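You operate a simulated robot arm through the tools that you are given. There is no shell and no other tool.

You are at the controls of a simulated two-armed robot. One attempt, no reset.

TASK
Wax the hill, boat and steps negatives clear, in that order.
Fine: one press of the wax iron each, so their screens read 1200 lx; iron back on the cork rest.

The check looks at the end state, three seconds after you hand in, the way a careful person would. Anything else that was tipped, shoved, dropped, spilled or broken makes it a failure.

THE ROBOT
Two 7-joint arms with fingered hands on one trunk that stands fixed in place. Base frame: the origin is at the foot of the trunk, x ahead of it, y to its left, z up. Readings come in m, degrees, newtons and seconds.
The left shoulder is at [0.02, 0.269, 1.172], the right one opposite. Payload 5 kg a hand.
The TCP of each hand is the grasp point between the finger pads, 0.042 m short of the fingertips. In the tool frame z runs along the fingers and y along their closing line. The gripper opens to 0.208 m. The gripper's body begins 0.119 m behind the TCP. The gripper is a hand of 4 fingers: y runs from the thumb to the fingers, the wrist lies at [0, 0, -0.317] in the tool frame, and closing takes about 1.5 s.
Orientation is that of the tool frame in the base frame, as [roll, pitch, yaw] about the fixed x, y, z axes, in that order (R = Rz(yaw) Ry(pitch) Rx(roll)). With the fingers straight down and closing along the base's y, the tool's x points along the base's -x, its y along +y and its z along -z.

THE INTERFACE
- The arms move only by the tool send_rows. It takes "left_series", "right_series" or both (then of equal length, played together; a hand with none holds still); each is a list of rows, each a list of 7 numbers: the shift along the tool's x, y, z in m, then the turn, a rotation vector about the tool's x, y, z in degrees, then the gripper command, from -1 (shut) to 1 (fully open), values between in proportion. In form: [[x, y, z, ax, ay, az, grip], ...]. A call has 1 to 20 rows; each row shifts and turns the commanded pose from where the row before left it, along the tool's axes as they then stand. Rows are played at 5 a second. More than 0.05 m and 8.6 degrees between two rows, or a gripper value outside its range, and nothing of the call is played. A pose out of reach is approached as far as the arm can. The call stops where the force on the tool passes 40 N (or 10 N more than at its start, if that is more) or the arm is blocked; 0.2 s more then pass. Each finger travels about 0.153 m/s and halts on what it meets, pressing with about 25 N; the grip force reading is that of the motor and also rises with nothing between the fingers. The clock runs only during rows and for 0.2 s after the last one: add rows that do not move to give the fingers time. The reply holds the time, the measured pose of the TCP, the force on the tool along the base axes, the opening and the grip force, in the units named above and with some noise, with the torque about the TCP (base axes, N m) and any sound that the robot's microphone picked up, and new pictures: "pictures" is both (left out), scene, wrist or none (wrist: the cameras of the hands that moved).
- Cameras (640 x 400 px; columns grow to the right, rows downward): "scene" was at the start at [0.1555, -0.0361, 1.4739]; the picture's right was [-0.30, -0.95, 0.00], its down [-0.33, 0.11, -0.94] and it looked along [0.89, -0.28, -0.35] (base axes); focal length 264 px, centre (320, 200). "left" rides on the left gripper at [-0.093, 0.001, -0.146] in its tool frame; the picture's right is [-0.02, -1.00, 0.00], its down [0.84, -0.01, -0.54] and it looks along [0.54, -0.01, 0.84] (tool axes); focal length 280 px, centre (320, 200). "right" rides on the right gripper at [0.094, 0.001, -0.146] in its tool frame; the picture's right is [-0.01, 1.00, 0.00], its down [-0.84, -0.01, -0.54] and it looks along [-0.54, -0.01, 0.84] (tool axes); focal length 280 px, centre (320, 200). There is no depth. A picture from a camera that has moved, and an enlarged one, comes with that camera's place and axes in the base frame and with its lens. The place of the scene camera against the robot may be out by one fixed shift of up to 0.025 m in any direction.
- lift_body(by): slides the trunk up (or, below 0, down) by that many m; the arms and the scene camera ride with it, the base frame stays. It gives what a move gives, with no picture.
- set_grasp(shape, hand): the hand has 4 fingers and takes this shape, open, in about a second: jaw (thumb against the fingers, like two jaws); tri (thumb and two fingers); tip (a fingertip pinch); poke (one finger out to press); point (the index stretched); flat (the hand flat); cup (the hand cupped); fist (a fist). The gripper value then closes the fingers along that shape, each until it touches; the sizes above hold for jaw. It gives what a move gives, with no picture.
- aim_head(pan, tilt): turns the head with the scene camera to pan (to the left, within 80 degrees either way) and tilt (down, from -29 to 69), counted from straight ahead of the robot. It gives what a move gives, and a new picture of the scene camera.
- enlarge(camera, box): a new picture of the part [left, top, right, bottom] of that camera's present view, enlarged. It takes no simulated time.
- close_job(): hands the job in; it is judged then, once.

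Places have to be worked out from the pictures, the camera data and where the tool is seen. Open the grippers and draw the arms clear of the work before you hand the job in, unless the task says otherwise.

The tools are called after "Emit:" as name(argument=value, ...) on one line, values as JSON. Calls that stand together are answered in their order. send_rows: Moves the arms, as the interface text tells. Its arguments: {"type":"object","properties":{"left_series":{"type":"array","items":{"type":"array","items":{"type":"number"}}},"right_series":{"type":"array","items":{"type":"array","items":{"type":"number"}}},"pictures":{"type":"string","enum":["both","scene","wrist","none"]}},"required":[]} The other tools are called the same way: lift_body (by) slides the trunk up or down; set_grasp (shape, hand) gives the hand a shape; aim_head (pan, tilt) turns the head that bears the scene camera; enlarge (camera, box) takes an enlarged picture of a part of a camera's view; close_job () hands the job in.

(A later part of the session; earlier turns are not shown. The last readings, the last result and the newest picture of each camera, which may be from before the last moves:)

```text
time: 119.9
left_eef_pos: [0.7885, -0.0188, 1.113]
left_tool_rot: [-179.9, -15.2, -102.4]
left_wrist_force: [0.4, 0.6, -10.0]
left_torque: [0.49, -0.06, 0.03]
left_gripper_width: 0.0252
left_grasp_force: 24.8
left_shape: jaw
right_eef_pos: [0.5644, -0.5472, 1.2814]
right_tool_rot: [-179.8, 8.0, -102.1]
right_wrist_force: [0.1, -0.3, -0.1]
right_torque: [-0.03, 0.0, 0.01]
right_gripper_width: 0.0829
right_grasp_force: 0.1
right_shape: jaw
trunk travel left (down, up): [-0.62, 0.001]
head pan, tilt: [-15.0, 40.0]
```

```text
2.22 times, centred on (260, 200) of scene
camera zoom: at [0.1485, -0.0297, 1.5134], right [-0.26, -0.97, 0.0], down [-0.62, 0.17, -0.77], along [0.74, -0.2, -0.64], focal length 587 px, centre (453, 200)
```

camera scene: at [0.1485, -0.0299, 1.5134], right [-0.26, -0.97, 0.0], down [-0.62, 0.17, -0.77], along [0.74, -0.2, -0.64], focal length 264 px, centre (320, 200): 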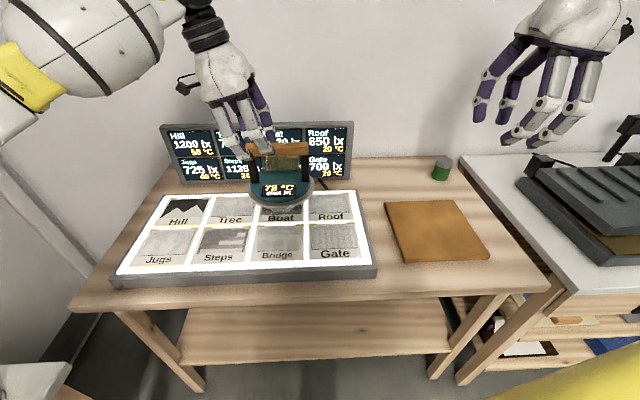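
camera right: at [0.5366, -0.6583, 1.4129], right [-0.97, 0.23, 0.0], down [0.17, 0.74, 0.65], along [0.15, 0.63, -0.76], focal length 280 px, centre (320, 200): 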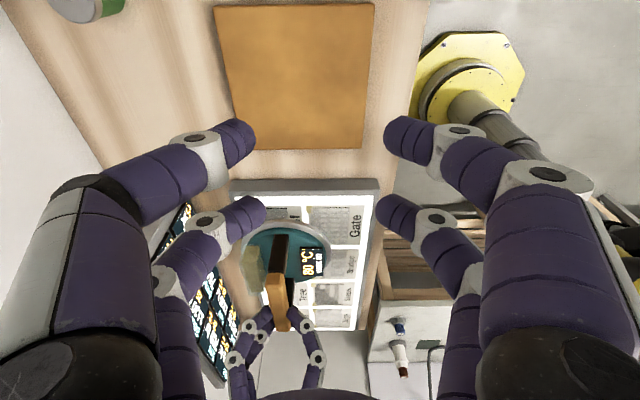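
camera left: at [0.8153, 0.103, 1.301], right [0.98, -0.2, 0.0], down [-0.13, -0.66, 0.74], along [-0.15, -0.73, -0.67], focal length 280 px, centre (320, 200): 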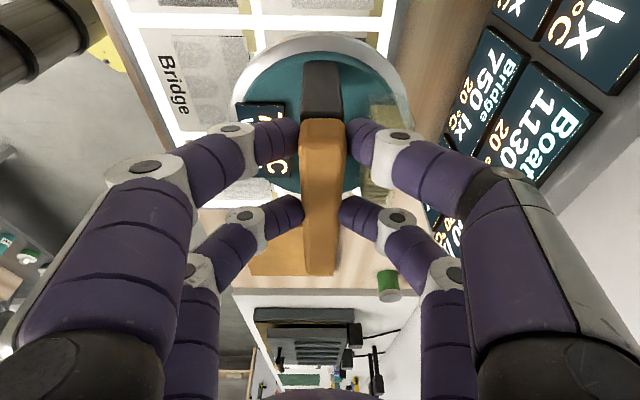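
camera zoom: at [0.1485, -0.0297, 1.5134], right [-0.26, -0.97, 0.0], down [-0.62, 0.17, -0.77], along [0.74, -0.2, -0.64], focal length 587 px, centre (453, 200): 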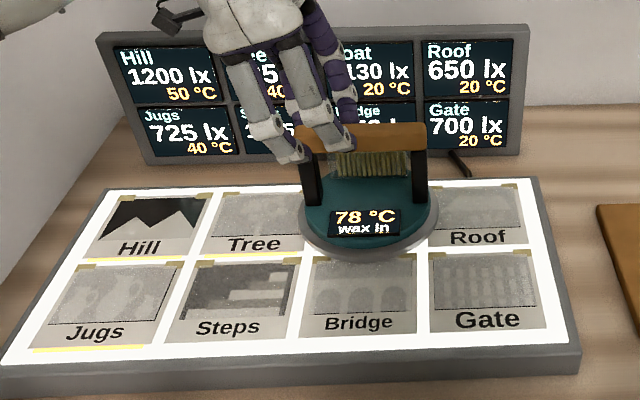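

Emit:
send_rows(left_series=[[-0.00053, 0, 0.00193, 0, 0, 0, -1], [-0.00053, 0, 0.00193, 0, 0, 0, -1]], pictures="none")

Emit:
enlarge(camera="scene", box=[150, 110, 370, 290])

```text
time: 120.5
left_eef_pos: [0.7881, -0.0191, 1.1096]
left_tool_rot: [-179.9, -15.3, -102.3]
left_wrist_force: [0.0, -0.3, -8.7]
left_torque: [0.43, -0.07, -0.02]
left_gripper_width: 0.025
left_grasp_force: 24.9
left_shape: jaw
right_eef_pos: [0.5641, -0.5469, 1.2806]
right_tool_rot: [-179.9, 7.9, -102.1]
right_wrist_force: [0.7, 0.2, -0.6]
right_torque: [0.01, 0.02, -0.03]
right_gripper_width: 0.0829
right_grasp_force: 0.1
right_shape: jaw
trunk travel left (down, up): [-0.62, 0.001]
head pan, tilt: [-15.0, 40.0]
```

```text
2.22 times, centred on (260, 200) of scene
camera zoom: at [0.1485, -0.0299, 1.5134], right [-0.26, -0.97, 0.0], down [-0.62, 0.17, -0.77], along [0.74, -0.2, -0.64], focal length 587 px, centre (453, 200)
```

zoom: 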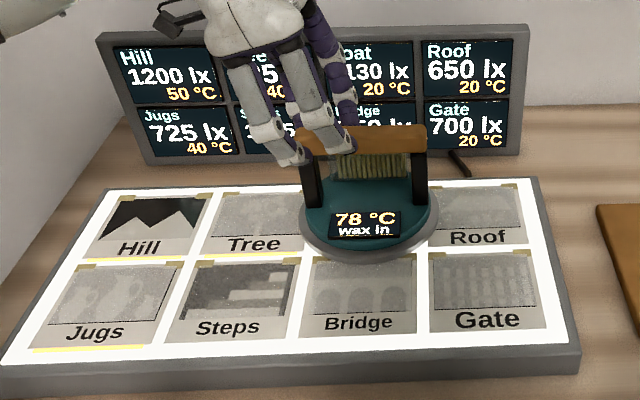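

Emit:
send_rows(left_series=[[-0.0004, 0, 0.00155, 0, 0, 0, -1], [-0.0004, 0, 0.00155, 0, 0, 0, -1]], pictures="none")

Emit:
enlarge(camera="scene", box=[150, 110, 370, 290])

```text
time: 121.1
left_eef_pos: [0.7888, -0.021, 1.108]
left_tool_rot: [-179.7, -15.2, -102.4]
left_wrist_force: [-2.9, 1.7, 0.1]
left_torque: [0.33, -0.08, -0.06]
left_gripper_width: 0.025
left_grasp_force: 25.3
left_shape: jaw
right_eef_pos: [0.5623, -0.5473, 1.2814]
right_tool_rot: [-179.8, 7.9, -102.2]
right_wrist_force: [-0.3, 0.3, -0.1]
right_torque: [-0.05, -0.02, -0.01]
right_gripper_width: 0.083
right_grasp_force: 0.0
right_shape: jaw
trunk travel left (down, up): [-0.62, 0.001]
head pan, tilt: [-15.0, 40.0]
```

```text
2.22 times, centred on (260, 200) of scene
camera zoom: at [0.1479, -0.0296, 1.5136], right [-0.26, -0.97, 0.0], down [-0.62, 0.17, -0.77], along [0.74, -0.2, -0.64], focal length 587 px, centre (453, 200)
```

zoom: 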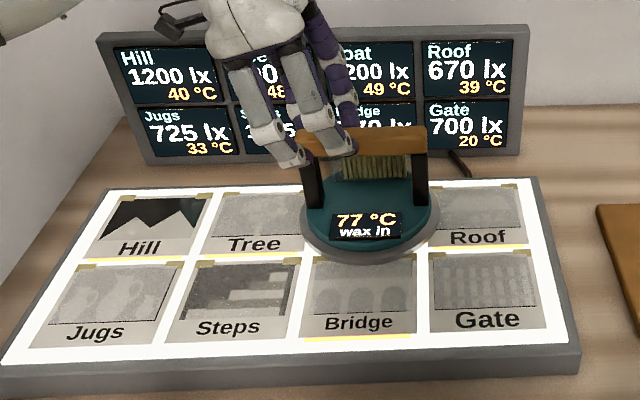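

Boat now reads 1200 lx, and the iron is at 77 °C. I'll lift straight up and confirm.

Emit:
send_rows(left_series=[[0.0016, 0, -0.0058, 0, 0, 0, -1], [0.0026, 0, -0.0097, 0, 0, 0, -1], [0.0026, 0, -0.0097, 0, 0, 0, -1], [0.0026, 0, -0.0097, 0, 0, 0, -1], [0.0026, 0, -0.0097, 0, 0, 0, -1], [0.0026, 0, -0.0097, 0, 0, 0, -1], [0.0026, 0, -0.0097, 0, 0, 0, -1], [0.0026, 0, -0.0097, 0, 0, 0, -1], [0, 0, 0, 0, 0, 0, -1]], pictures="both")

Emit:
enlarge(camera="scene", box=[150, 110, 370, 290])

```text
time: 123.1
left_eef_pos: [0.7893, -0.0178, 1.1833]
left_tool_rot: [-179.9, -15.2, -102.3]
left_wrist_force: [-0.3, 0.9, -9.3]
left_torque: [0.49, -0.02, 0.02]
left_gripper_width: 0.025
left_grasp_force: 24.7
left_shape: jaw
right_eef_pos: [0.565, -0.5479, 1.2803]
right_tool_rot: [-179.8, 7.9, -102.1]
right_wrist_force: [0.7, -0.1, -0.7]
right_torque: [-0.02, 0.04, -0.01]
right_gripper_width: 0.0828
right_grasp_force: 0.1
right_shape: jaw
trunk travel left (down, up): [-0.62, 0.001]
head pan, tilt: [-15.0, 40.0]
camera scene: at [0.1488, -0.0298, 1.5133], right [-0.26, -0.97, 0.0], down [-0.62, 0.17, -0.77], along [0.74, -0.2, -0.64], focal length 264 px, centre (320, 200)
camera left: at [0.8151, 0.1077, 1.3001], right [0.98, -0.2, 0.0], down [-0.13, -0.66, 0.74], along [-0.15, -0.73, -0.67], focal length 280 px, centre (320, 200)
```

scene: 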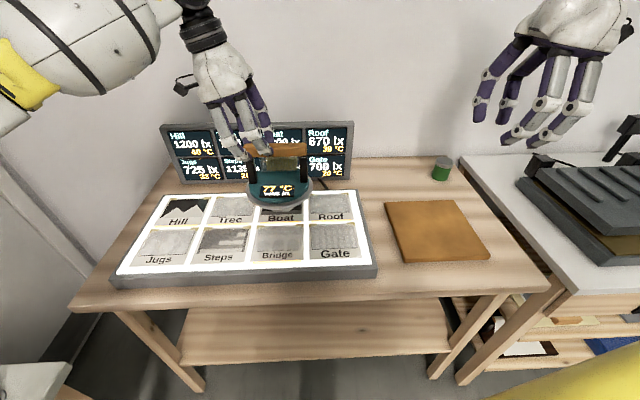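
left: 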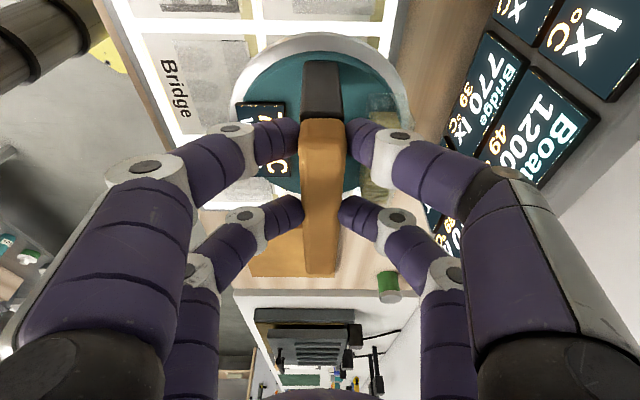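

```text
2.22 times, centred on (260, 200) of scene
camera zoom: at [0.1488, -0.0298, 1.5133], right [-0.26, -0.97, 0.0], down [-0.62, 0.17, -0.77], along [0.74, -0.2, -0.64], focal length 587 px, centre (453, 200)
```

zoom: 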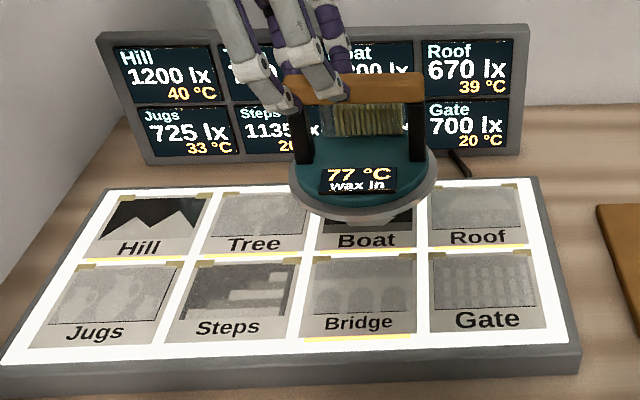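

Boat at 1200 lx is confirmed by the left wrist camera. Next I'll carry the iron over to Steps.

Emit:
send_rows(left_series=[[-0.0089, 0.0088, -0.0024, 0, 0, 0, -1], [-0.01785, 0.0177, -0.00485, 0, 0, 0, -1], [-0.01785, 0.0177, -0.00485, 0, 0, 0, -1], [-0.01785, 0.0177, -0.00485, 0, 0, 0, -1], [-0.01785, 0.0177, -0.00485, 0, 0, 0, -1], [-0.01785, 0.0177, -0.00485, 0, 0, 0, -1], [-0.01785, 0.0177, -0.00485, 0, 0, 0, -1], [-0.01785, 0.0177, -0.00485, 0, 0, 0, -1], [-0.0089, 0.0088, -0.0024, 0, 0, 0, -1], [0, 0, 0, 0, 0, 0, -1], [0, 0, 0, 0, 0, 0, -1]], pictures="both")

Emit:
enlarge(camera="scene", box=[110, 110, 370, 290])

```text
time: 125.5
left_eef_pos: [0.6815, 0.1567, 1.1818]
left_tool_rot: [-180.0, -15.2, -102.3]
left_wrist_force: [1.0, 0.1, -10.0]
left_torque: [0.48, -0.01, 0.0]
left_gripper_width: 0.025
left_grasp_force: 25.0
left_shape: jaw
right_eef_pos: [0.5633, -0.5466, 1.281]
right_tool_rot: [-179.8, 7.9, -102.2]
right_wrist_force: [0.6, 0.2, 0.6]
right_torque: [-0.05, 0.04, -0.02]
right_gripper_width: 0.083
right_grasp_force: 0.0
right_shape: jaw
trunk travel left (down, up): [-0.62, 0.001]
head pan, tilt: [-15.0, 40.0]
camera scene: at [0.1485, -0.0296, 1.5134], right [-0.26, -0.97, 0.0], down [-0.62, 0.17, -0.77], along [0.74, -0.2, -0.64], focal length 264 px, centre (320, 200)
camera left: at [0.7085, 0.284, 1.2994], right [0.98, -0.2, 0.0], down [-0.13, -0.66, 0.74], along [-0.15, -0.73, -0.67], focal length 280 px, centre (320, 200)
```

scene: 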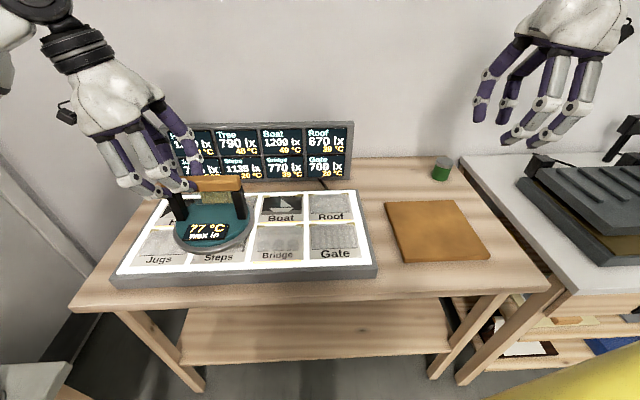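
left: 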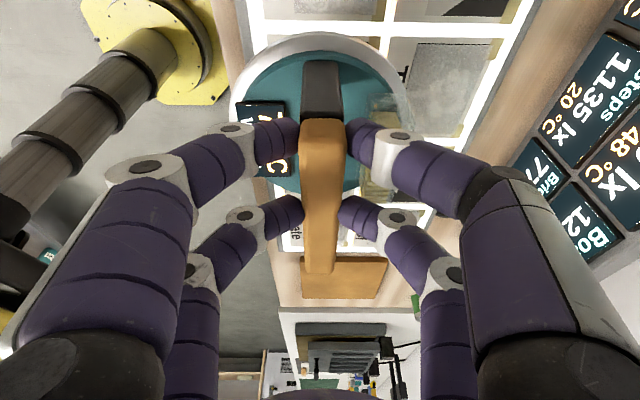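

```text
2.22 times, centred on (240, 200) of scene
camera zoom: at [0.1485, -0.0296, 1.5134], right [-0.26, -0.97, 0.0], down [-0.62, 0.17, -0.77], along [0.74, -0.2, -0.64], focal length 587 px, centre (498, 200)
```

zoom: 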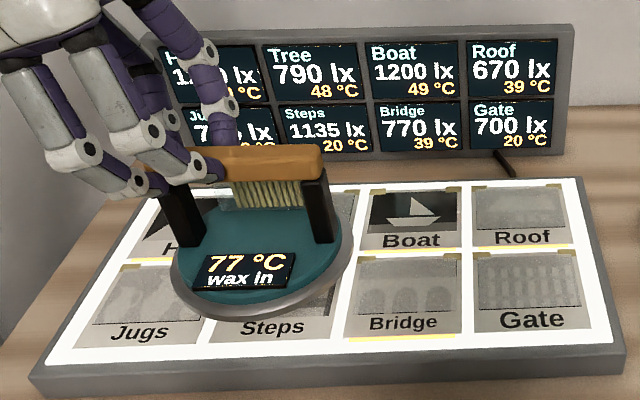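

Steps is next: it reads 1135 lx at 20 °C, Boat holds 1200, and the iron is at 77 °C. The disc looks about 4 mm too far toward +b, so I'll correct that while lowering to just above contact.

Emit:
send_rows(left_series=[[-0.0018, 0, 0.0099, 0, 0, 0, -1], [-0.0018, 0, 0.0099, 0, 0, 0, -1], [-0.0018, 0, 0.0099, 0, 0, 0, -1], [-0.0018, 0, 0.0099, 0, 0, 0, -1], [-0.0018, 0, 0.0099, 0, 0, 0, -1], [-0.0013, 0, 0.0053, 0, 0, 0, -1], [0, 0, 0, 0, 0, 0, -1], [0, 0, 0, 0, 0, 0, -1]], pictures="none")

Emit:
enlarge(camera="scene", box=[110, 110, 370, 290])

Emit:
enlarge(camera="scene", box=[150, 170, 290, 280])

```text
time: 127.3
left_eef_pos: [0.681, 0.1506, 1.1275]
left_tool_rot: [-179.9, -15.3, -102.3]
left_wrist_force: [0.2, -0.5, -9.3]
left_torque: [0.46, -0.09, -0.03]
left_gripper_width: 0.0251
left_grasp_force: 24.9
left_shape: jaw
right_eef_pos: [0.5634, -0.5466, 1.281]
right_tool_rot: [-179.8, 7.9, -102.1]
right_wrist_force: [-0.3, -0.3, 0.4]
right_torque: [0.0, -0.01, -0.02]
right_gripper_width: 0.0831
right_grasp_force: 0.0
right_shape: jaw
trunk travel left (down, up): [-0.62, 0.001]
head pan, tilt: [-15.0, 40.0]
```

```text
2.22 times, centred on (240, 200) of scene
camera zoom: at [0.1485, -0.0297, 1.5134], right [-0.26, -0.97, 0.0], down [-0.62, 0.17, -0.77], along [0.74, -0.2, -0.64], focal length 587 px, centre (498, 200)
```

zoom: 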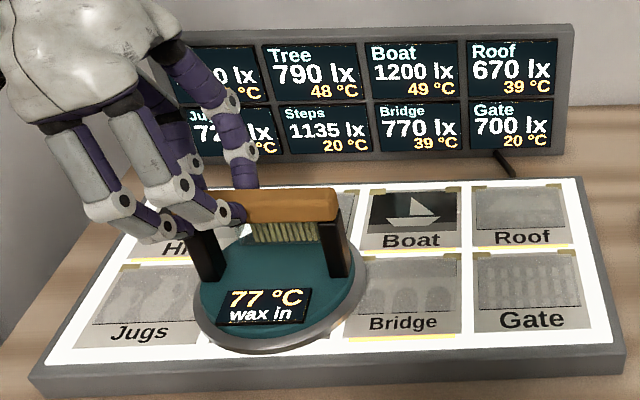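

```text
3.64 times, centred on (220, 225) of scene
camera zoom: at [0.1485, -0.0297, 1.5134], right [-0.26, -0.97, 0.0], down [-0.62, 0.17, -0.77], along [0.74, -0.2, -0.64], focal length 961 px, centre (684, 109)
```

zoom: 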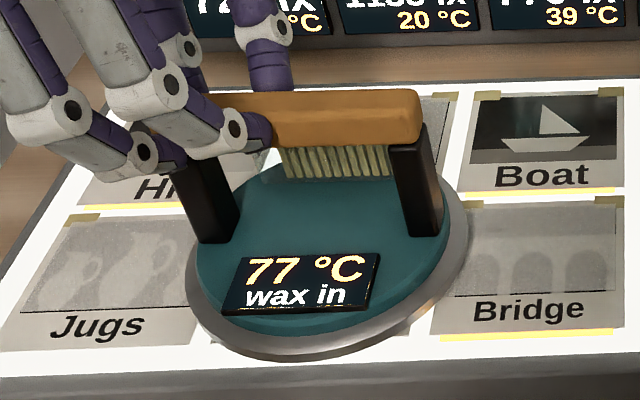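

Centring on Steps is within about 2 mm. I'll make the final gentle descent.

Emit:
send_rows(left_series=[[-0.00079, 0, 0.0029, 0, 0, 0, -1], [-0.00079, 0, 0.0029, 0, 0, 0, -1], [-0.00079, 0, 0.0029, 0, 0, 0, -1], [-0.00079, 0, 0.0029, 0, 0, 0, -1], [-0.00066, 0, 0.0024, 0, 0, 0, -1]], pictures="none")

Emit:
enlarge(camera="scene", box=[110, 110, 370, 290])

```text
time: 128.5
left_eef_pos: [0.6805, 0.1515, 1.1143]
left_tool_rot: [-179.9, -15.2, -102.4]
left_wrist_force: [-0.4, -0.2, -9.1]
left_torque: [0.49, -0.03, 0.01]
left_gripper_width: 0.0249
left_grasp_force: 25.1
left_shape: jaw
right_eef_pos: [0.5631, -0.5479, 1.2808]
right_tool_rot: [-179.9, 7.9, -102.2]
right_wrist_force: [0.4, -0.5, 0.2]
right_torque: [0.03, 0.03, 0.02]
right_gripper_width: 0.0828
right_grasp_force: 0.1
right_shape: jaw
trunk travel left (down, up): [-0.62, 0.001]
head pan, tilt: [-15.0, 40.0]
```

```text
2.22 times, centred on (240, 200) of scene
camera zoom: at [0.1485, -0.0297, 1.5134], right [-0.26, -0.97, 0.0], down [-0.62, 0.17, -0.77], along [0.74, -0.2, -0.64], focal length 587 px, centre (498, 200)
```

zoom: 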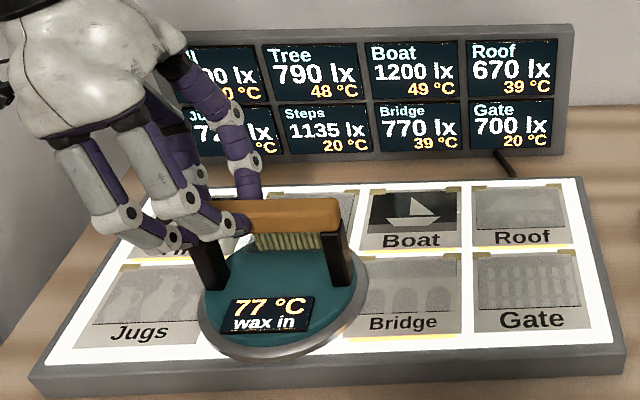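

Emit:
send_rows(left_series=[[-0.00053, 0, 0.00193, 0, 0, 0, -1], [-0.00053, 0, 0.00193, 0, 0, 0, -1]], pictures="none")

Emit:
enlarge(camera="scene", box=[110, 110, 370, 290])

```text
time: 129.1
left_eef_pos: [0.6809, 0.1512, 1.1089]
left_tool_rot: [-179.8, -15.1, -102.3]
left_wrist_force: [0.1, -0.1, -7.4]
left_torque: [0.37, -0.09, 0.03]
left_gripper_width: 0.0252
left_grasp_force: 25.0
left_shape: jaw
right_eef_pos: [0.5631, -0.5475, 1.2812]
right_tool_rot: [-179.9, 7.9, -102.0]
right_wrist_force: [-0.9, 0.0, 0.6]
right_torque: [0.02, 0.01, -0.04]
right_gripper_width: 0.083
right_grasp_force: 0.1
right_shape: jaw
trunk travel left (down, up): [-0.62, 0.001]
head pan, tilt: [-15.0, 40.0]
```

```text
2.22 times, centred on (240, 200) of scene
camera zoom: at [0.1483, -0.0297, 1.5135], right [-0.26, -0.97, 0.0], down [-0.62, 0.17, -0.77], along [0.74, -0.2, -0.64], focal length 587 px, centre (498, 200)
```

zoom: 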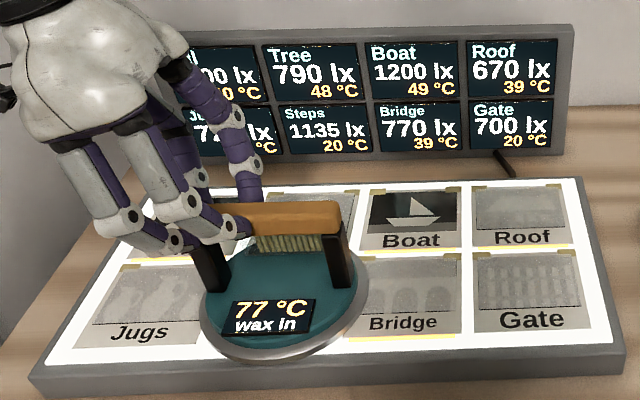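

The force has started to drop (-7.4 N), so contact is just beginning. I'll go a little further.

Emit:
send_rows(left_series=[[-0.0004, 0, 0.00155, 0, 0, 0, -1], [0, 0, 0, 0, 0, 0, -1]], pictures="none")

Emit:
enlarge(camera="scene", box=[110, 110, 370, 290])

```text
time: 129.7
left_eef_pos: [0.6814, 0.1511, 1.109]
left_tool_rot: [-179.8, -15.2, -102.4]
left_wrist_force: [-1.5, 2.4, -1.9]
left_torque: [0.18, -0.15, -0.04]
left_gripper_width: 0.0252
left_grasp_force: 24.9
left_shape: jaw
right_eef_pos: [0.5631, -0.5472, 1.2814]
right_tool_rot: [-179.8, 7.9, -102.1]
right_wrist_force: [-0.1, -0.3, 0.5]
right_torque: [0.02, 0.02, 0.01]
right_gripper_width: 0.0826
right_grasp_force: 0.1
right_shape: jaw
trunk travel left (down, up): [-0.62, 0.001]
head pan, tilt: [-15.0, 40.0]
```

```text
2.22 times, centred on (240, 200) of scene
camera zoom: at [0.148, -0.0297, 1.5135], right [-0.26, -0.97, 0.0], down [-0.62, 0.17, -0.77], along [0.74, -0.2, -0.64], focal length 587 px, centre (498, 200)
```

zoom: 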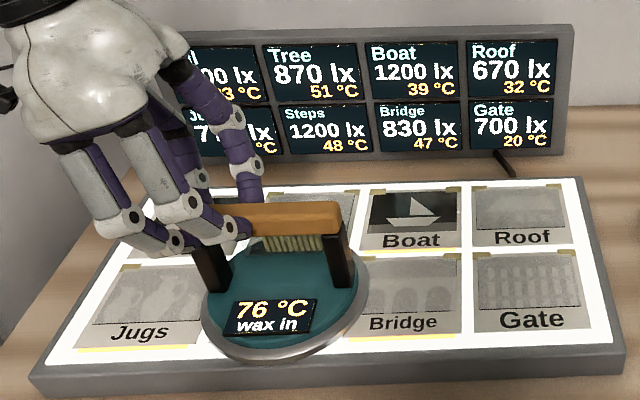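

Steps now reads 1200 lx, so all three presses are done. I'll lift straight up and check the screens.

Emit:
send_rows(left_series=[[0.0016, 0, -0.0058, 0, 0, 0, -1], [0.0026, 0, -0.0097, 0, 0, 0, -1], [0.0026, 0, -0.0097, 0, 0, 0, -1], [0.0026, 0, -0.0097, 0, 0, 0, -1], [0.0026, 0, -0.0097, 0, 0, 0, -1], [0.0026, 0, -0.0097, 0, 0, 0, -1], [0.0026, 0, -0.0097, 0, 0, 0, -1], [0.0026, 0, -0.0097, 0, 0, 0, -1], [0, 0, 0, 0, 0, 0, -1]], pictures="both")

Emit:
enlarge(camera="scene", box=[110, 110, 370, 290])

```text
time: 131.7
left_eef_pos: [0.6821, 0.1515, 1.1849]
left_tool_rot: [-179.9, -15.2, -102.3]
left_wrist_force: [-0.7, 0.4, -9.7]
left_torque: [0.48, -0.02, -0.02]
left_gripper_width: 0.0251
left_grasp_force: 24.9
left_shape: jaw
right_eef_pos: [0.5643, -0.5467, 1.282]
right_tool_rot: [-179.8, 7.9, -102.1]
right_wrist_force: [0.5, -0.5, -0.1]
right_torque: [-0.01, 0.04, 0.0]
right_gripper_width: 0.083
right_grasp_force: 0.0
right_shape: jaw
trunk travel left (down, up): [-0.62, 0.001]
head pan, tilt: [-15.0, 40.0]
camera scene: at [0.1487, -0.0297, 1.5134], right [-0.26, -0.97, 0.0], down [-0.62, 0.17, -0.77], along [0.74, -0.2, -0.64], focal length 264 px, centre (320, 200)
camera left: at [0.7081, 0.2781, 1.3007], right [0.98, -0.2, 0.0], down [-0.13, -0.66, 0.74], along [-0.15, -0.73, -0.67], focal length 280 px, centre (320, 200)
```

scene: 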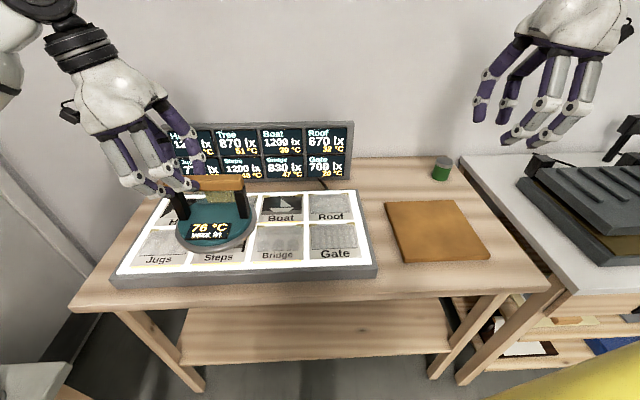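
left: 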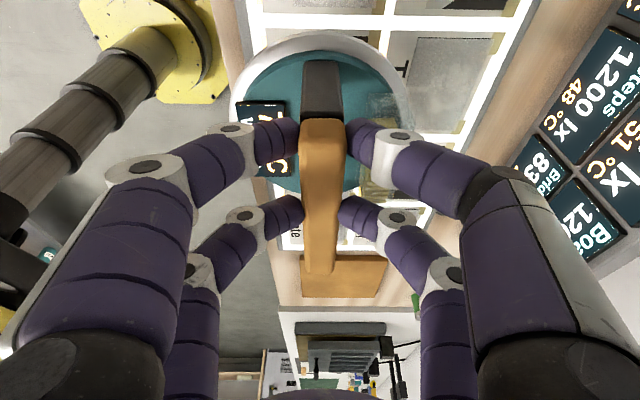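

```text
2.22 times, centred on (240, 200) of scene
camera zoom: at [0.1487, -0.0297, 1.5134], right [-0.26, -0.97, 0.0], down [-0.62, 0.17, -0.77], along [0.74, -0.2, -0.64], focal length 587 px, centre (498, 200)
```

zoom: 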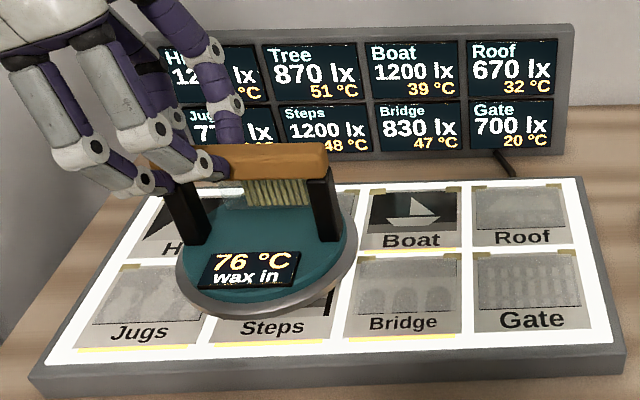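

All three screens read 1200 lx. Now I'll bring the iron back to the handover spot with the left arm.

Emit:
send_rows(left_series=[[0.0117, -0.0046, 0.0035, 0, 0, 0, -1], [0.02341, -0.00926, 0.00697, 0, 0, 0, -1], [0.02341, -0.00926, 0.00697, 0, 0, 0, -1], [0.02341, -0.00926, 0.00697, 0, 0, 0, -1], [0.02341, -0.00926, 0.00697, 0, 0, 0, -1], [0.02341, -0.00926, 0.00697, 0, 0, 0, -1], [0.02341, -0.00926, 0.00697, 0, 0, 0, -1], [0.02341, -0.00926, 0.00697, 0, 0, 0, -1], [0.02341, -0.00926, 0.00697, 0, 0, 0, -1], [0.02341, -0.00926, 0.00697, 0, 0, 0, -1], [0.02341, -0.00926, 0.00697, 0, 0, 0, -1], [0.02341, -0.00926, 0.00697, 0, 0, 0, -1], [0.0117, -0.0046, 0.0035, 0, 0, 0, -1], [0, 0, 0, 0, 0, 0, -1], [0, 0, 0, 0, 0, 0, -1]], pictures="both")

Emit:
enlarge(camera="scene", box=[150, 110, 370, 290])

```text
time: 134.9
left_eef_pos: [0.7273, -0.1573, 1.1776]
left_tool_rot: [-179.9, -15.2, -102.2]
left_wrist_force: [0.1, -0.5, -9.3]
left_torque: [0.45, -0.06, -0.02]
left_gripper_width: 0.0252
left_grasp_force: 25.4
left_shape: jaw
right_eef_pos: [0.5634, -0.547, 1.2817]
right_tool_rot: [-179.8, 8.0, -102.1]
right_wrist_force: [-0.5, 0.2, 0.1]
right_torque: [0.02, 0.01, -0.02]
right_gripper_width: 0.0827
right_grasp_force: 0.0
right_shape: jaw
trunk travel left (down, up): [-0.62, 0.001]
head pan, tilt: [-15.0, 40.0]
camera scene: at [0.1485, -0.0301, 1.5134], right [-0.26, -0.97, 0.0], down [-0.62, 0.17, -0.77], along [0.74, -0.2, -0.64], focal length 264 px, centre (320, 200)
camera left: at [0.7543, -0.0314, 1.2925], right [0.98, -0.2, 0.0], down [-0.13, -0.66, 0.74], along [-0.15, -0.73, -0.67], focal length 280 px, centre (320, 200)
```

scene: 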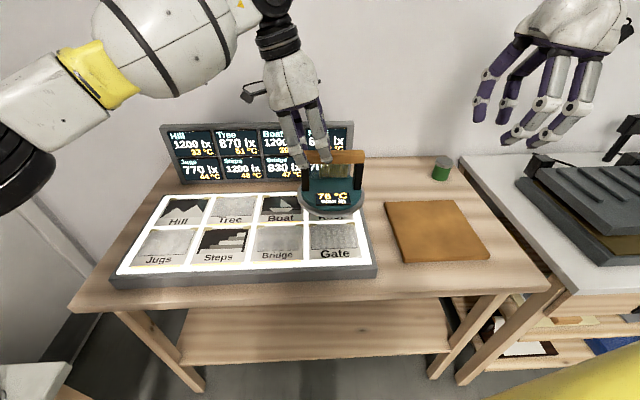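
left: 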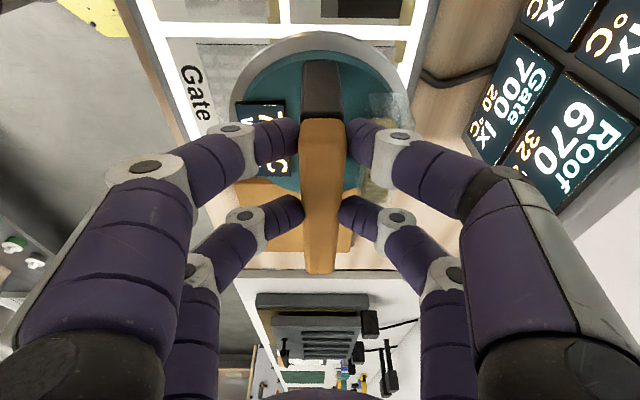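

```text
2.22 times, centred on (260, 200) of scene
camera zoom: at [0.1485, -0.0301, 1.5134], right [-0.26, -0.97, 0.0], down [-0.62, 0.17, -0.77], along [0.74, -0.2, -0.64], focal length 587 px, centre (453, 200)
```

zoom: 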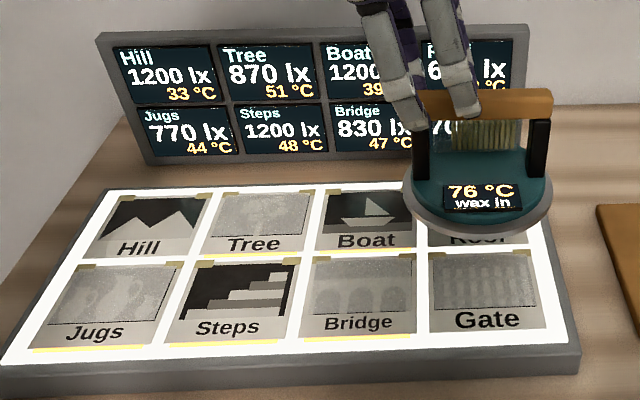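

Hill, Boat and Steps all show 1200 lx and clear images. Now I'll bring the right hand back over the bar's right half along its earlier path.

Emit:
send_rows(right_series=[[-0.0353, -0.0099, 0.0046, 0, 0, 0, -0.2], [-0.0353, -0.0099, 0.0046, 0, 0, 0, -0.2], [-0.0353, -0.0099, 0.0046, 0, 0, 0, -0.2], [-0.0353, -0.0099, 0.0046, 0, 0, 0, -0.2], [-0.0353, -0.0099, 0.0046, 0, 0, 0, -0.2], [-0.0353, -0.0099, 0.0046, 0, 0, 0, -0.2], [-0.0353, -0.0099, 0.0046, 0, 0, 0, -0.2], [-0.0353, -0.0099, 0.0046, 0, 0, 0, -0.2], [0, 0, 0, 0, 0, 0, -0.2], [0, 0, 0, 0, 0, 0, -0.2]], left_series=[[0, 0, 0, 0, 0, 0, -1], [0, 0, 0, 0, 0, 0, -1], [0, 0, 0, 0, 0, 0, -1], [0, 0, 0, 0, 0, 0, -1], [0, 0, 0, 0, 0, 0, -1], [0, 0, 0, 0, 0, 0, -1], [0, 0, 0, 0, 0, 0, -1], [0, 0, 0, 0, 0, 0, -1], [0, 0, 0, 0, 0, 0, -1], [0, 0, 0, 0, 0, 0, -1]], pictures="both")

Emit:
enlarge(camera="right", box=[200, 60, 440, 330])

Emit:
enlarge(camera="scene", box=[230, 0, 430, 220])

```text
time: 137.1
left_eef_pos: [0.7292, -0.1568, 1.1757]
left_tool_rot: [-179.9, -15.2, -102.2]
left_wrist_force: [0.6, 1.3, -10.0]
left_torque: [0.43, 0.0, 0.0]
left_gripper_width: 0.025
left_grasp_force: 24.8
left_shape: jaw
right_eef_pos: [0.7035, -0.2823, 1.2814]
right_tool_rot: [-179.8, 8.0, -102.0]
right_wrist_force: [0.2, 0.2, -0.7]
right_torque: [-0.12, 0.03, -0.01]
right_gripper_width: 0.0825
right_grasp_force: 0.1
right_shape: jaw
trunk travel left (down, up): [-0.62, 0.001]
head pan, tilt: [-15.0, 40.0]
camera scene: at [0.1491, -0.0291, 1.5133], right [-0.26, -0.97, 0.0], down [-0.62, 0.17, -0.77], along [0.74, -0.2, -0.64], focal length 264 px, centre (320, 200)
camera right: at [0.6773, -0.3916, 1.4152], right [-0.97, 0.22, 0.0], down [0.17, 0.74, 0.65], along [0.15, 0.63, -0.76], focal length 280 px, centre (320, 200)
camera left: at [0.7552, -0.0296, 1.2921], right [0.98, -0.2, 0.0], down [-0.13, -0.66, 0.74], along [-0.15, -0.73, -0.67], focal length 280 px, centre (320, 200)
```

scene: 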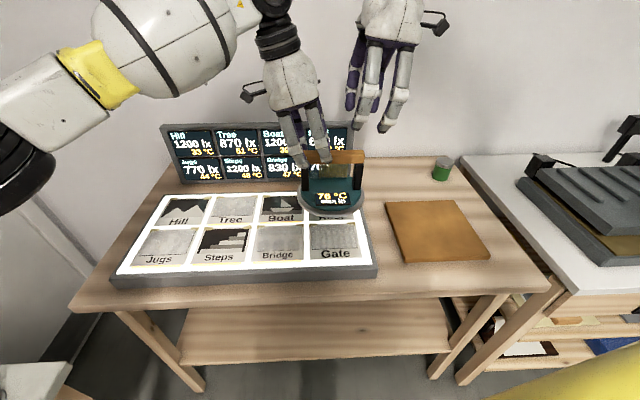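
right: 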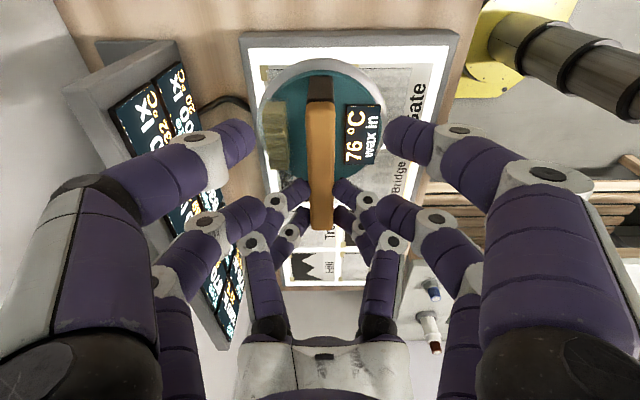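
left: 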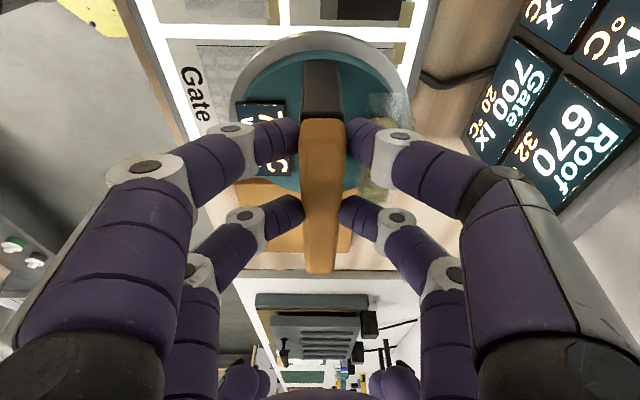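

```text
1.48 times, centred on (320, 195) of right
camera zoom: at [0.6773, -0.3916, 1.4152], right [-0.97, 0.22, 0.0], down [0.17, 0.74, 0.65], along [0.15, 0.63, -0.76], focal length 415 px, centre (320, 207)
```

zoom: 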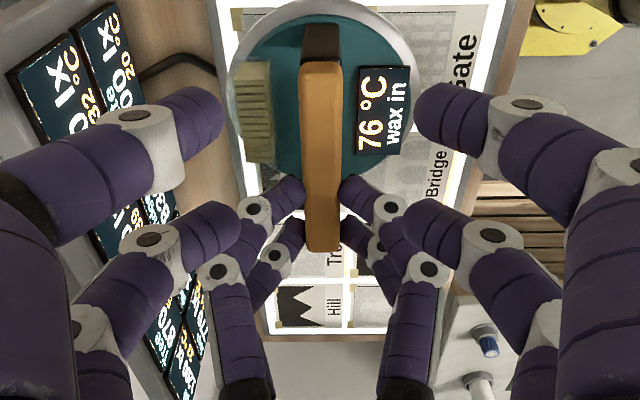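

```text
1.82 times, centred on (330, 110) of scene
camera zoom: at [0.1491, -0.0291, 1.5133], right [-0.26, -0.97, 0.0], down [-0.62, 0.17, -0.77], along [0.74, -0.2, -0.64], focal length 480 px, centre (302, 364)
```

zoom: 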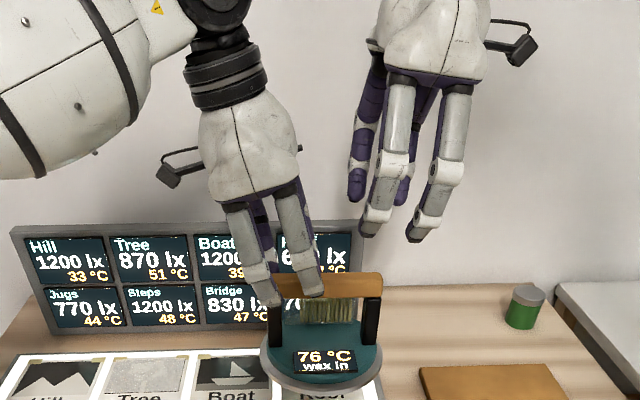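

The bar is centred within about 2 mm in the right view. I'll advance along the right tool axis to straddle the bar's right half again.

Emit:
send_rows(right_series=[[-0.003, 0.0003, 0.0178, 0, 0, 0, -0.2], [-0.003, 0.0003, 0.0178, 0, 0, 0, -0.2], [-0.003, 0.0003, 0.0178, 0, 0, 0, -0.2], [-0.003, 0.0003, 0.0178, 0, 0, 0, -0.2], [-0.003, 0.0002, 0.0178, 0, 0, 0, -0.2], [-0.0028, 0.0002, 0.0178, 0, 0, 0, -0.2], [0, 0, 0, 0, 0, 0, -0.2], [0, 0, 0, 0, 0, 0, -0.2]], left_series=[[0, 0, 0, 0, 0, 0, -1], [0, 0, 0, 0, 0, 0, -1], [0, 0, 0, 0, 0, 0, -1], [0, 0, 0, 0, 0, 0, -1], [0, 0, 0, 0, 0, 0, -1], [0, 0, 0, 0, 0, 0, -1], [0, 0, 0, 0, 0, 0, -1], [0, 0, 0, 0, 0, 0, -1]], pictures="both")

Emit:
enlarge(camera="right", box=[200, 60, 440, 330])

Emit:
enlarge(camera="scene", box=[230, 60, 430, 220])

```text
time: 138.9
left_eef_pos: [0.7285, -0.1574, 1.1748]
left_tool_rot: [-179.9, -15.2, -102.3]
left_wrist_force: [-0.6, -0.2, -10.3]
left_torque: [0.46, 0.0, -0.02]
left_gripper_width: 0.025
left_grasp_force: 25.0
left_shape: jaw
right_eef_pos: [0.7083, -0.2526, 1.1777]
right_tool_rot: [-179.8, 8.0, -102.1]
right_wrist_force: [0.9, 0.0, 0.5]
right_torque: [0.02, 0.05, 0.02]
right_gripper_width: 0.083
right_grasp_force: 0.0
right_shape: jaw
trunk travel left (down, up): [-0.62, 0.001]
head pan, tilt: [-15.0, 40.0]
camera scene: at [0.1487, -0.03, 1.5134], right [-0.26, -0.97, 0.0], down [-0.62, 0.17, -0.77], along [0.74, -0.2, -0.64], focal length 264 px, centre (320, 200)
camera right: at [0.6812, -0.3617, 1.3114], right [-0.97, 0.22, 0.0], down [0.17, 0.74, 0.65], along [0.15, 0.63, -0.76], focal length 280 px, centre (320, 200)
camera left: at [0.7546, -0.0311, 1.2923], right [0.98, -0.2, 0.0], down [-0.13, -0.66, 0.74], along [-0.15, -0.73, -0.67], focal length 280 px, centre (320, 200)
```

scene: 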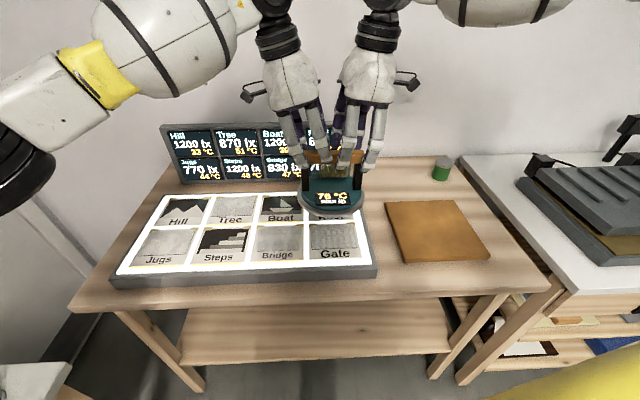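
right: 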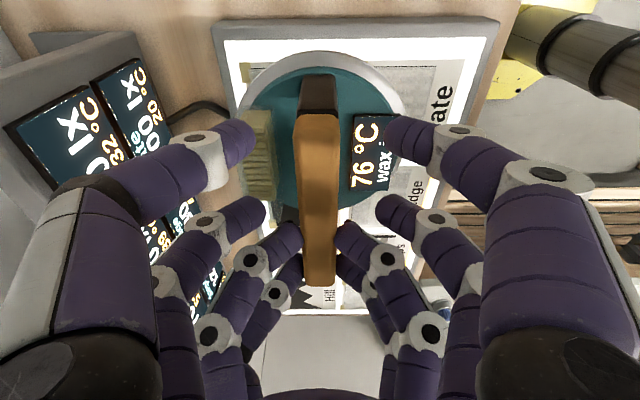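
left: 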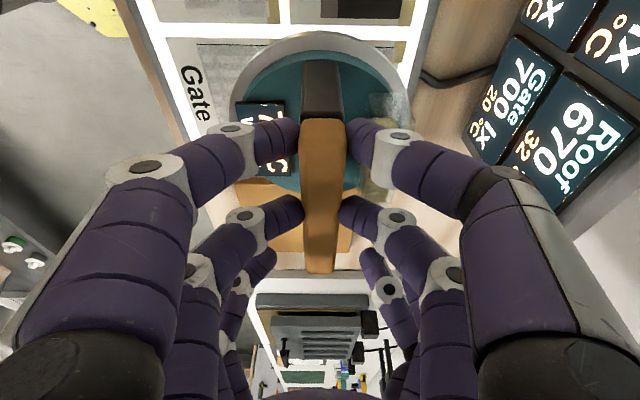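

```text
1.48 times, centred on (320, 195) of right
camera zoom: at [0.6812, -0.3617, 1.3114], right [-0.97, 0.22, 0.0], down [0.17, 0.74, 0.65], along [0.15, 0.63, -0.76], focal length 415 px, centre (320, 207)
```

zoom: 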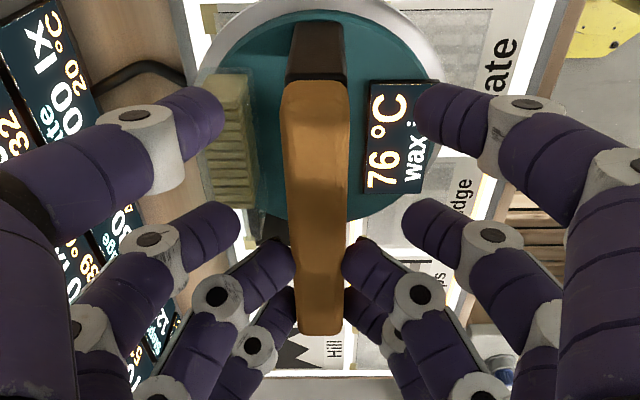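

```text
2.50 times, centred on (330, 140) of scene
camera zoom: at [0.1487, -0.03, 1.5134], right [-0.26, -0.97, 0.0], down [-0.62, 0.17, -0.77], along [0.74, -0.2, -0.64], focal length 660 px, centre (295, 350)
```

zoom: 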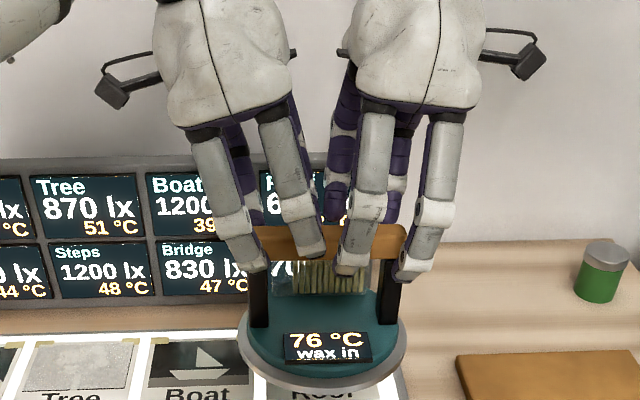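

The picture nearly matches the first handover. I'll close the right hand on the bar while the left keeps holding.

Emit:
send_rows(right_series=[[0, 0, 0, 0, 0, 0, -0.4], [0, 0, 0, 0, 0, 0, -0.6], [0, 0, 0, 0, 0, 0, -0.8], [0, 0, 0, 0, 0, 0, -1], [0, 0, 0, 0, 0, 0, -1], [0, 0, 0, 0, 0, 0, -1], [0, 0, 0, 0, 0, 0, -1], [0, 0, 0, 0, 0, 0, -1]], left_series=[[0, 0, 0, 0, 0, 0, -1], [0, 0, 0, 0, 0, 0, -1], [0, 0, 0, 0, 0, 0, -1], [0, 0, 0, 0, 0, 0, -1], [0, 0, 0, 0, 0, 0, -1], [0, 0, 0, 0, 0, 0, -1], [0, 0, 0, 0, 0, 0, -1], [0, 0, 0, 0, 0, 0, -1]], pictures="both")

Emit:
enlarge(camera="right", box=[200, 60, 440, 330])

```text
time: 140.7
left_eef_pos: [0.7273, -0.1576, 1.1757]
left_tool_rot: [-179.9, -15.2, -102.3]
left_wrist_force: [-1.2, -0.1, -6.7]
left_torque: [0.31, 0.04, -0.14]
left_gripper_width: 0.025
left_grasp_force: 25.0
left_shape: jaw
right_eef_pos: [0.7066, -0.2527, 1.1794]
right_tool_rot: [-179.8, 7.8, -102.1]
right_wrist_force: [1.9, 0.1, 0.3]
right_torque: [-0.17, -0.01, -0.04]
right_gripper_width: 0.0256
right_grasp_force: 25.0
right_shape: jaw
trunk travel left (down, up): [-0.62, 0.001]
head pan, tilt: [-15.0, 40.0]
camera scene: at [0.1484, -0.0299, 1.5134], right [-0.26, -0.97, 0.0], down [-0.62, 0.17, -0.77], along [0.74, -0.2, -0.64], focal length 264 px, centre (320, 200)
camera right: at [0.6809, -0.3617, 1.3116], right [-0.97, 0.22, 0.0], down [0.17, 0.74, 0.65], along [0.15, 0.63, -0.76], focal length 280 px, centre (320, 200)
camera left: at [0.7543, -0.0311, 1.2926], right [0.98, -0.2, 0.0], down [-0.13, -0.66, 0.74], along [-0.15, -0.73, -0.67], focal length 280 px, centre (320, 200)
```

scene: 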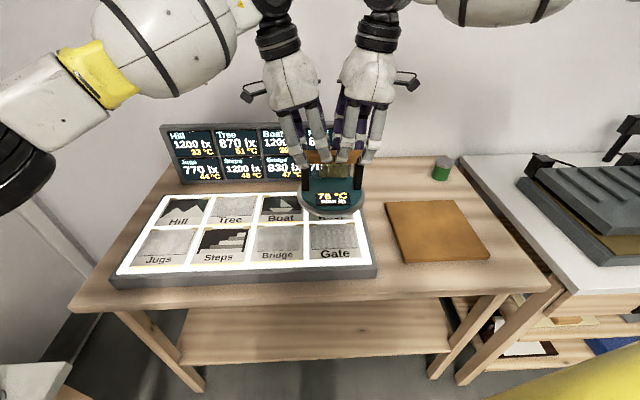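
right: 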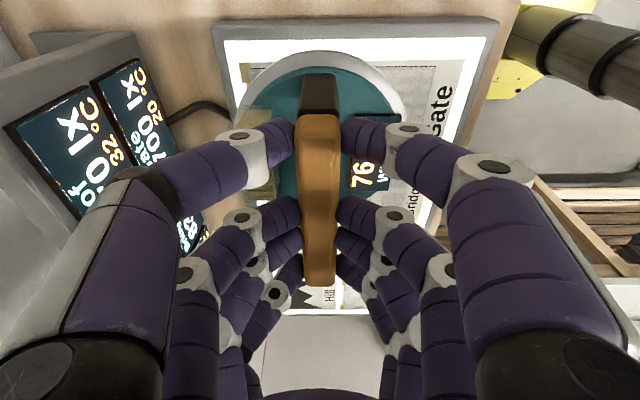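
left: 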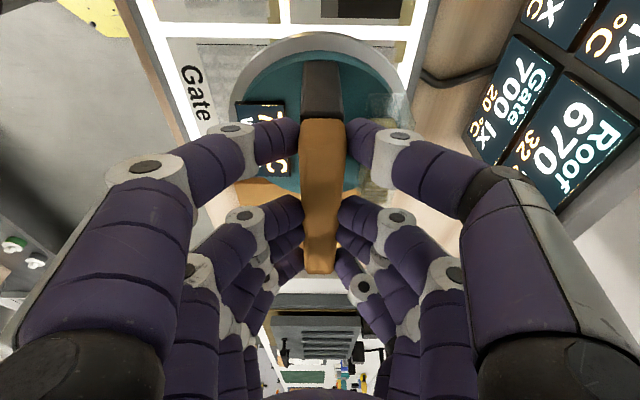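

```text
1.48 times, centred on (320, 195) of right
camera zoom: at [0.6809, -0.3617, 1.3116], right [-0.97, 0.22, 0.0], down [0.17, 0.74, 0.65], along [0.15, 0.63, -0.76], focal length 415 px, centre (320, 207)
```

zoom: 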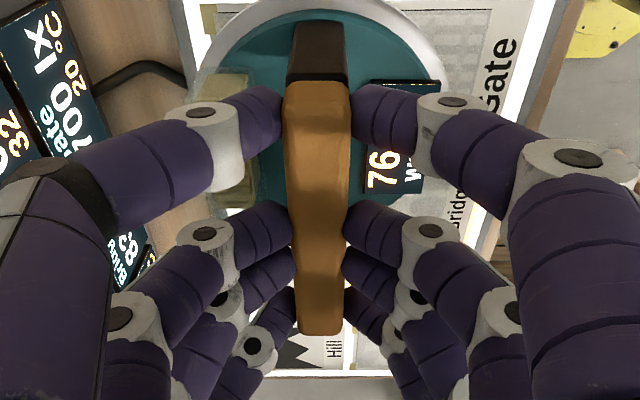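

Right grip is 25 N at 25.6 mm with all tips on the bar. I'll open the left hand and confirm the right carries the load.

Emit:
send_rows(left_series=[[0, 0, 0, 0, 0, 0, -0.7], [0, 0, 0, 0, 0, 0, -0.5], [0, 0, 0, 0, 0, 0, -0.3], [0, 0, 0, 0, 0, 0, -0.2], [0, 0, 0, 0, 0, 0, -0.2]], right_series=[[0, 0, 0, 0, 0, 0, -1], [0, 0, 0, 0, 0, 0, -1], [0, 0, 0, 0, 0, 0, -1], [0, 0, 0, 0, 0, 0, -1], [0, 0, 0, 0, 0, 0, -1]], pictures="both")

```text
time: 141.9
left_eef_pos: [0.7291, -0.1581, 1.1765]
left_tool_rot: [-179.9, -15.2, -102.2]
left_wrist_force: [0.9, -0.4, -0.1]
left_torque: [0.02, -0.01, -0.01]
left_gripper_width: 0.0826
left_grasp_force: 0.0
left_shape: jaw
right_eef_pos: [0.7066, -0.2529, 1.1793]
right_tool_rot: [-179.9, 7.9, -102.1]
right_wrist_force: [-0.3, -0.3, -0.1]
right_torque: [-0.44, 0.13, -0.02]
right_gripper_width: 0.0255
right_grasp_force: 25.1
right_shape: jaw
trunk travel left (down, up): [-0.62, 0.001]
head pan, tilt: [-15.0, 40.0]
camera scene: at [0.1485, -0.0299, 1.5134], right [-0.26, -0.97, 0.0], down [-0.62, 0.17, -0.77], along [0.74, -0.2, -0.64], focal length 264 px, centre (320, 200)
camera right: at [0.6809, -0.3617, 1.3116], right [-0.97, 0.22, 0.0], down [0.17, 0.74, 0.65], along [0.15, 0.63, -0.76], focal length 280 px, centre (320, 200)
camera left: at [0.7544, -0.031, 1.2926], right [0.98, -0.2, 0.0], down [-0.13, -0.66, 0.74], along [-0.15, -0.73, -0.67], focal length 280 px, centre (320, 200)
```

scene: 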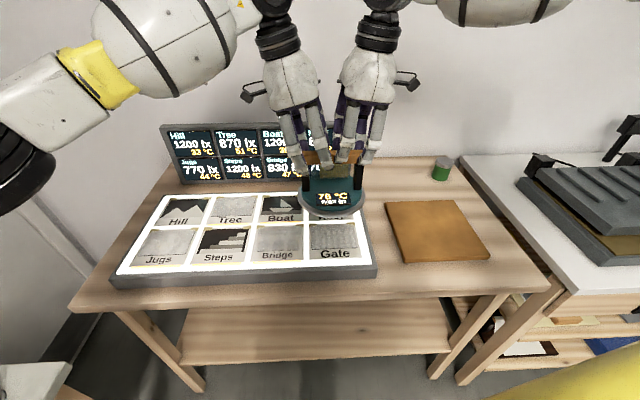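
right: 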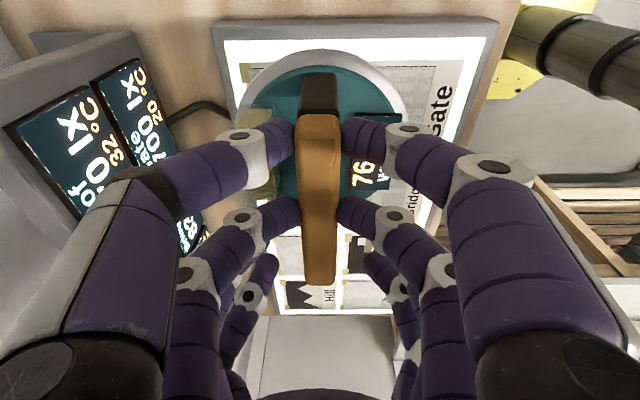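
left: 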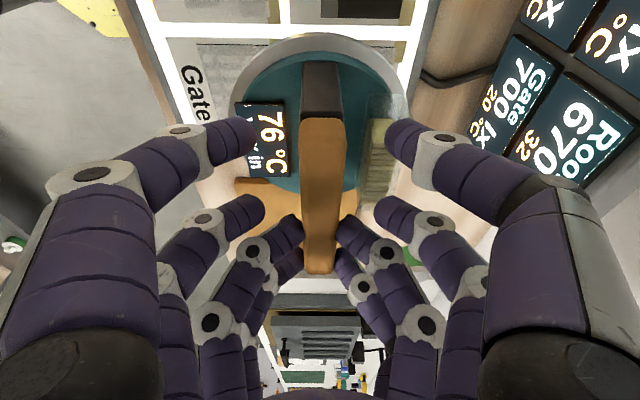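

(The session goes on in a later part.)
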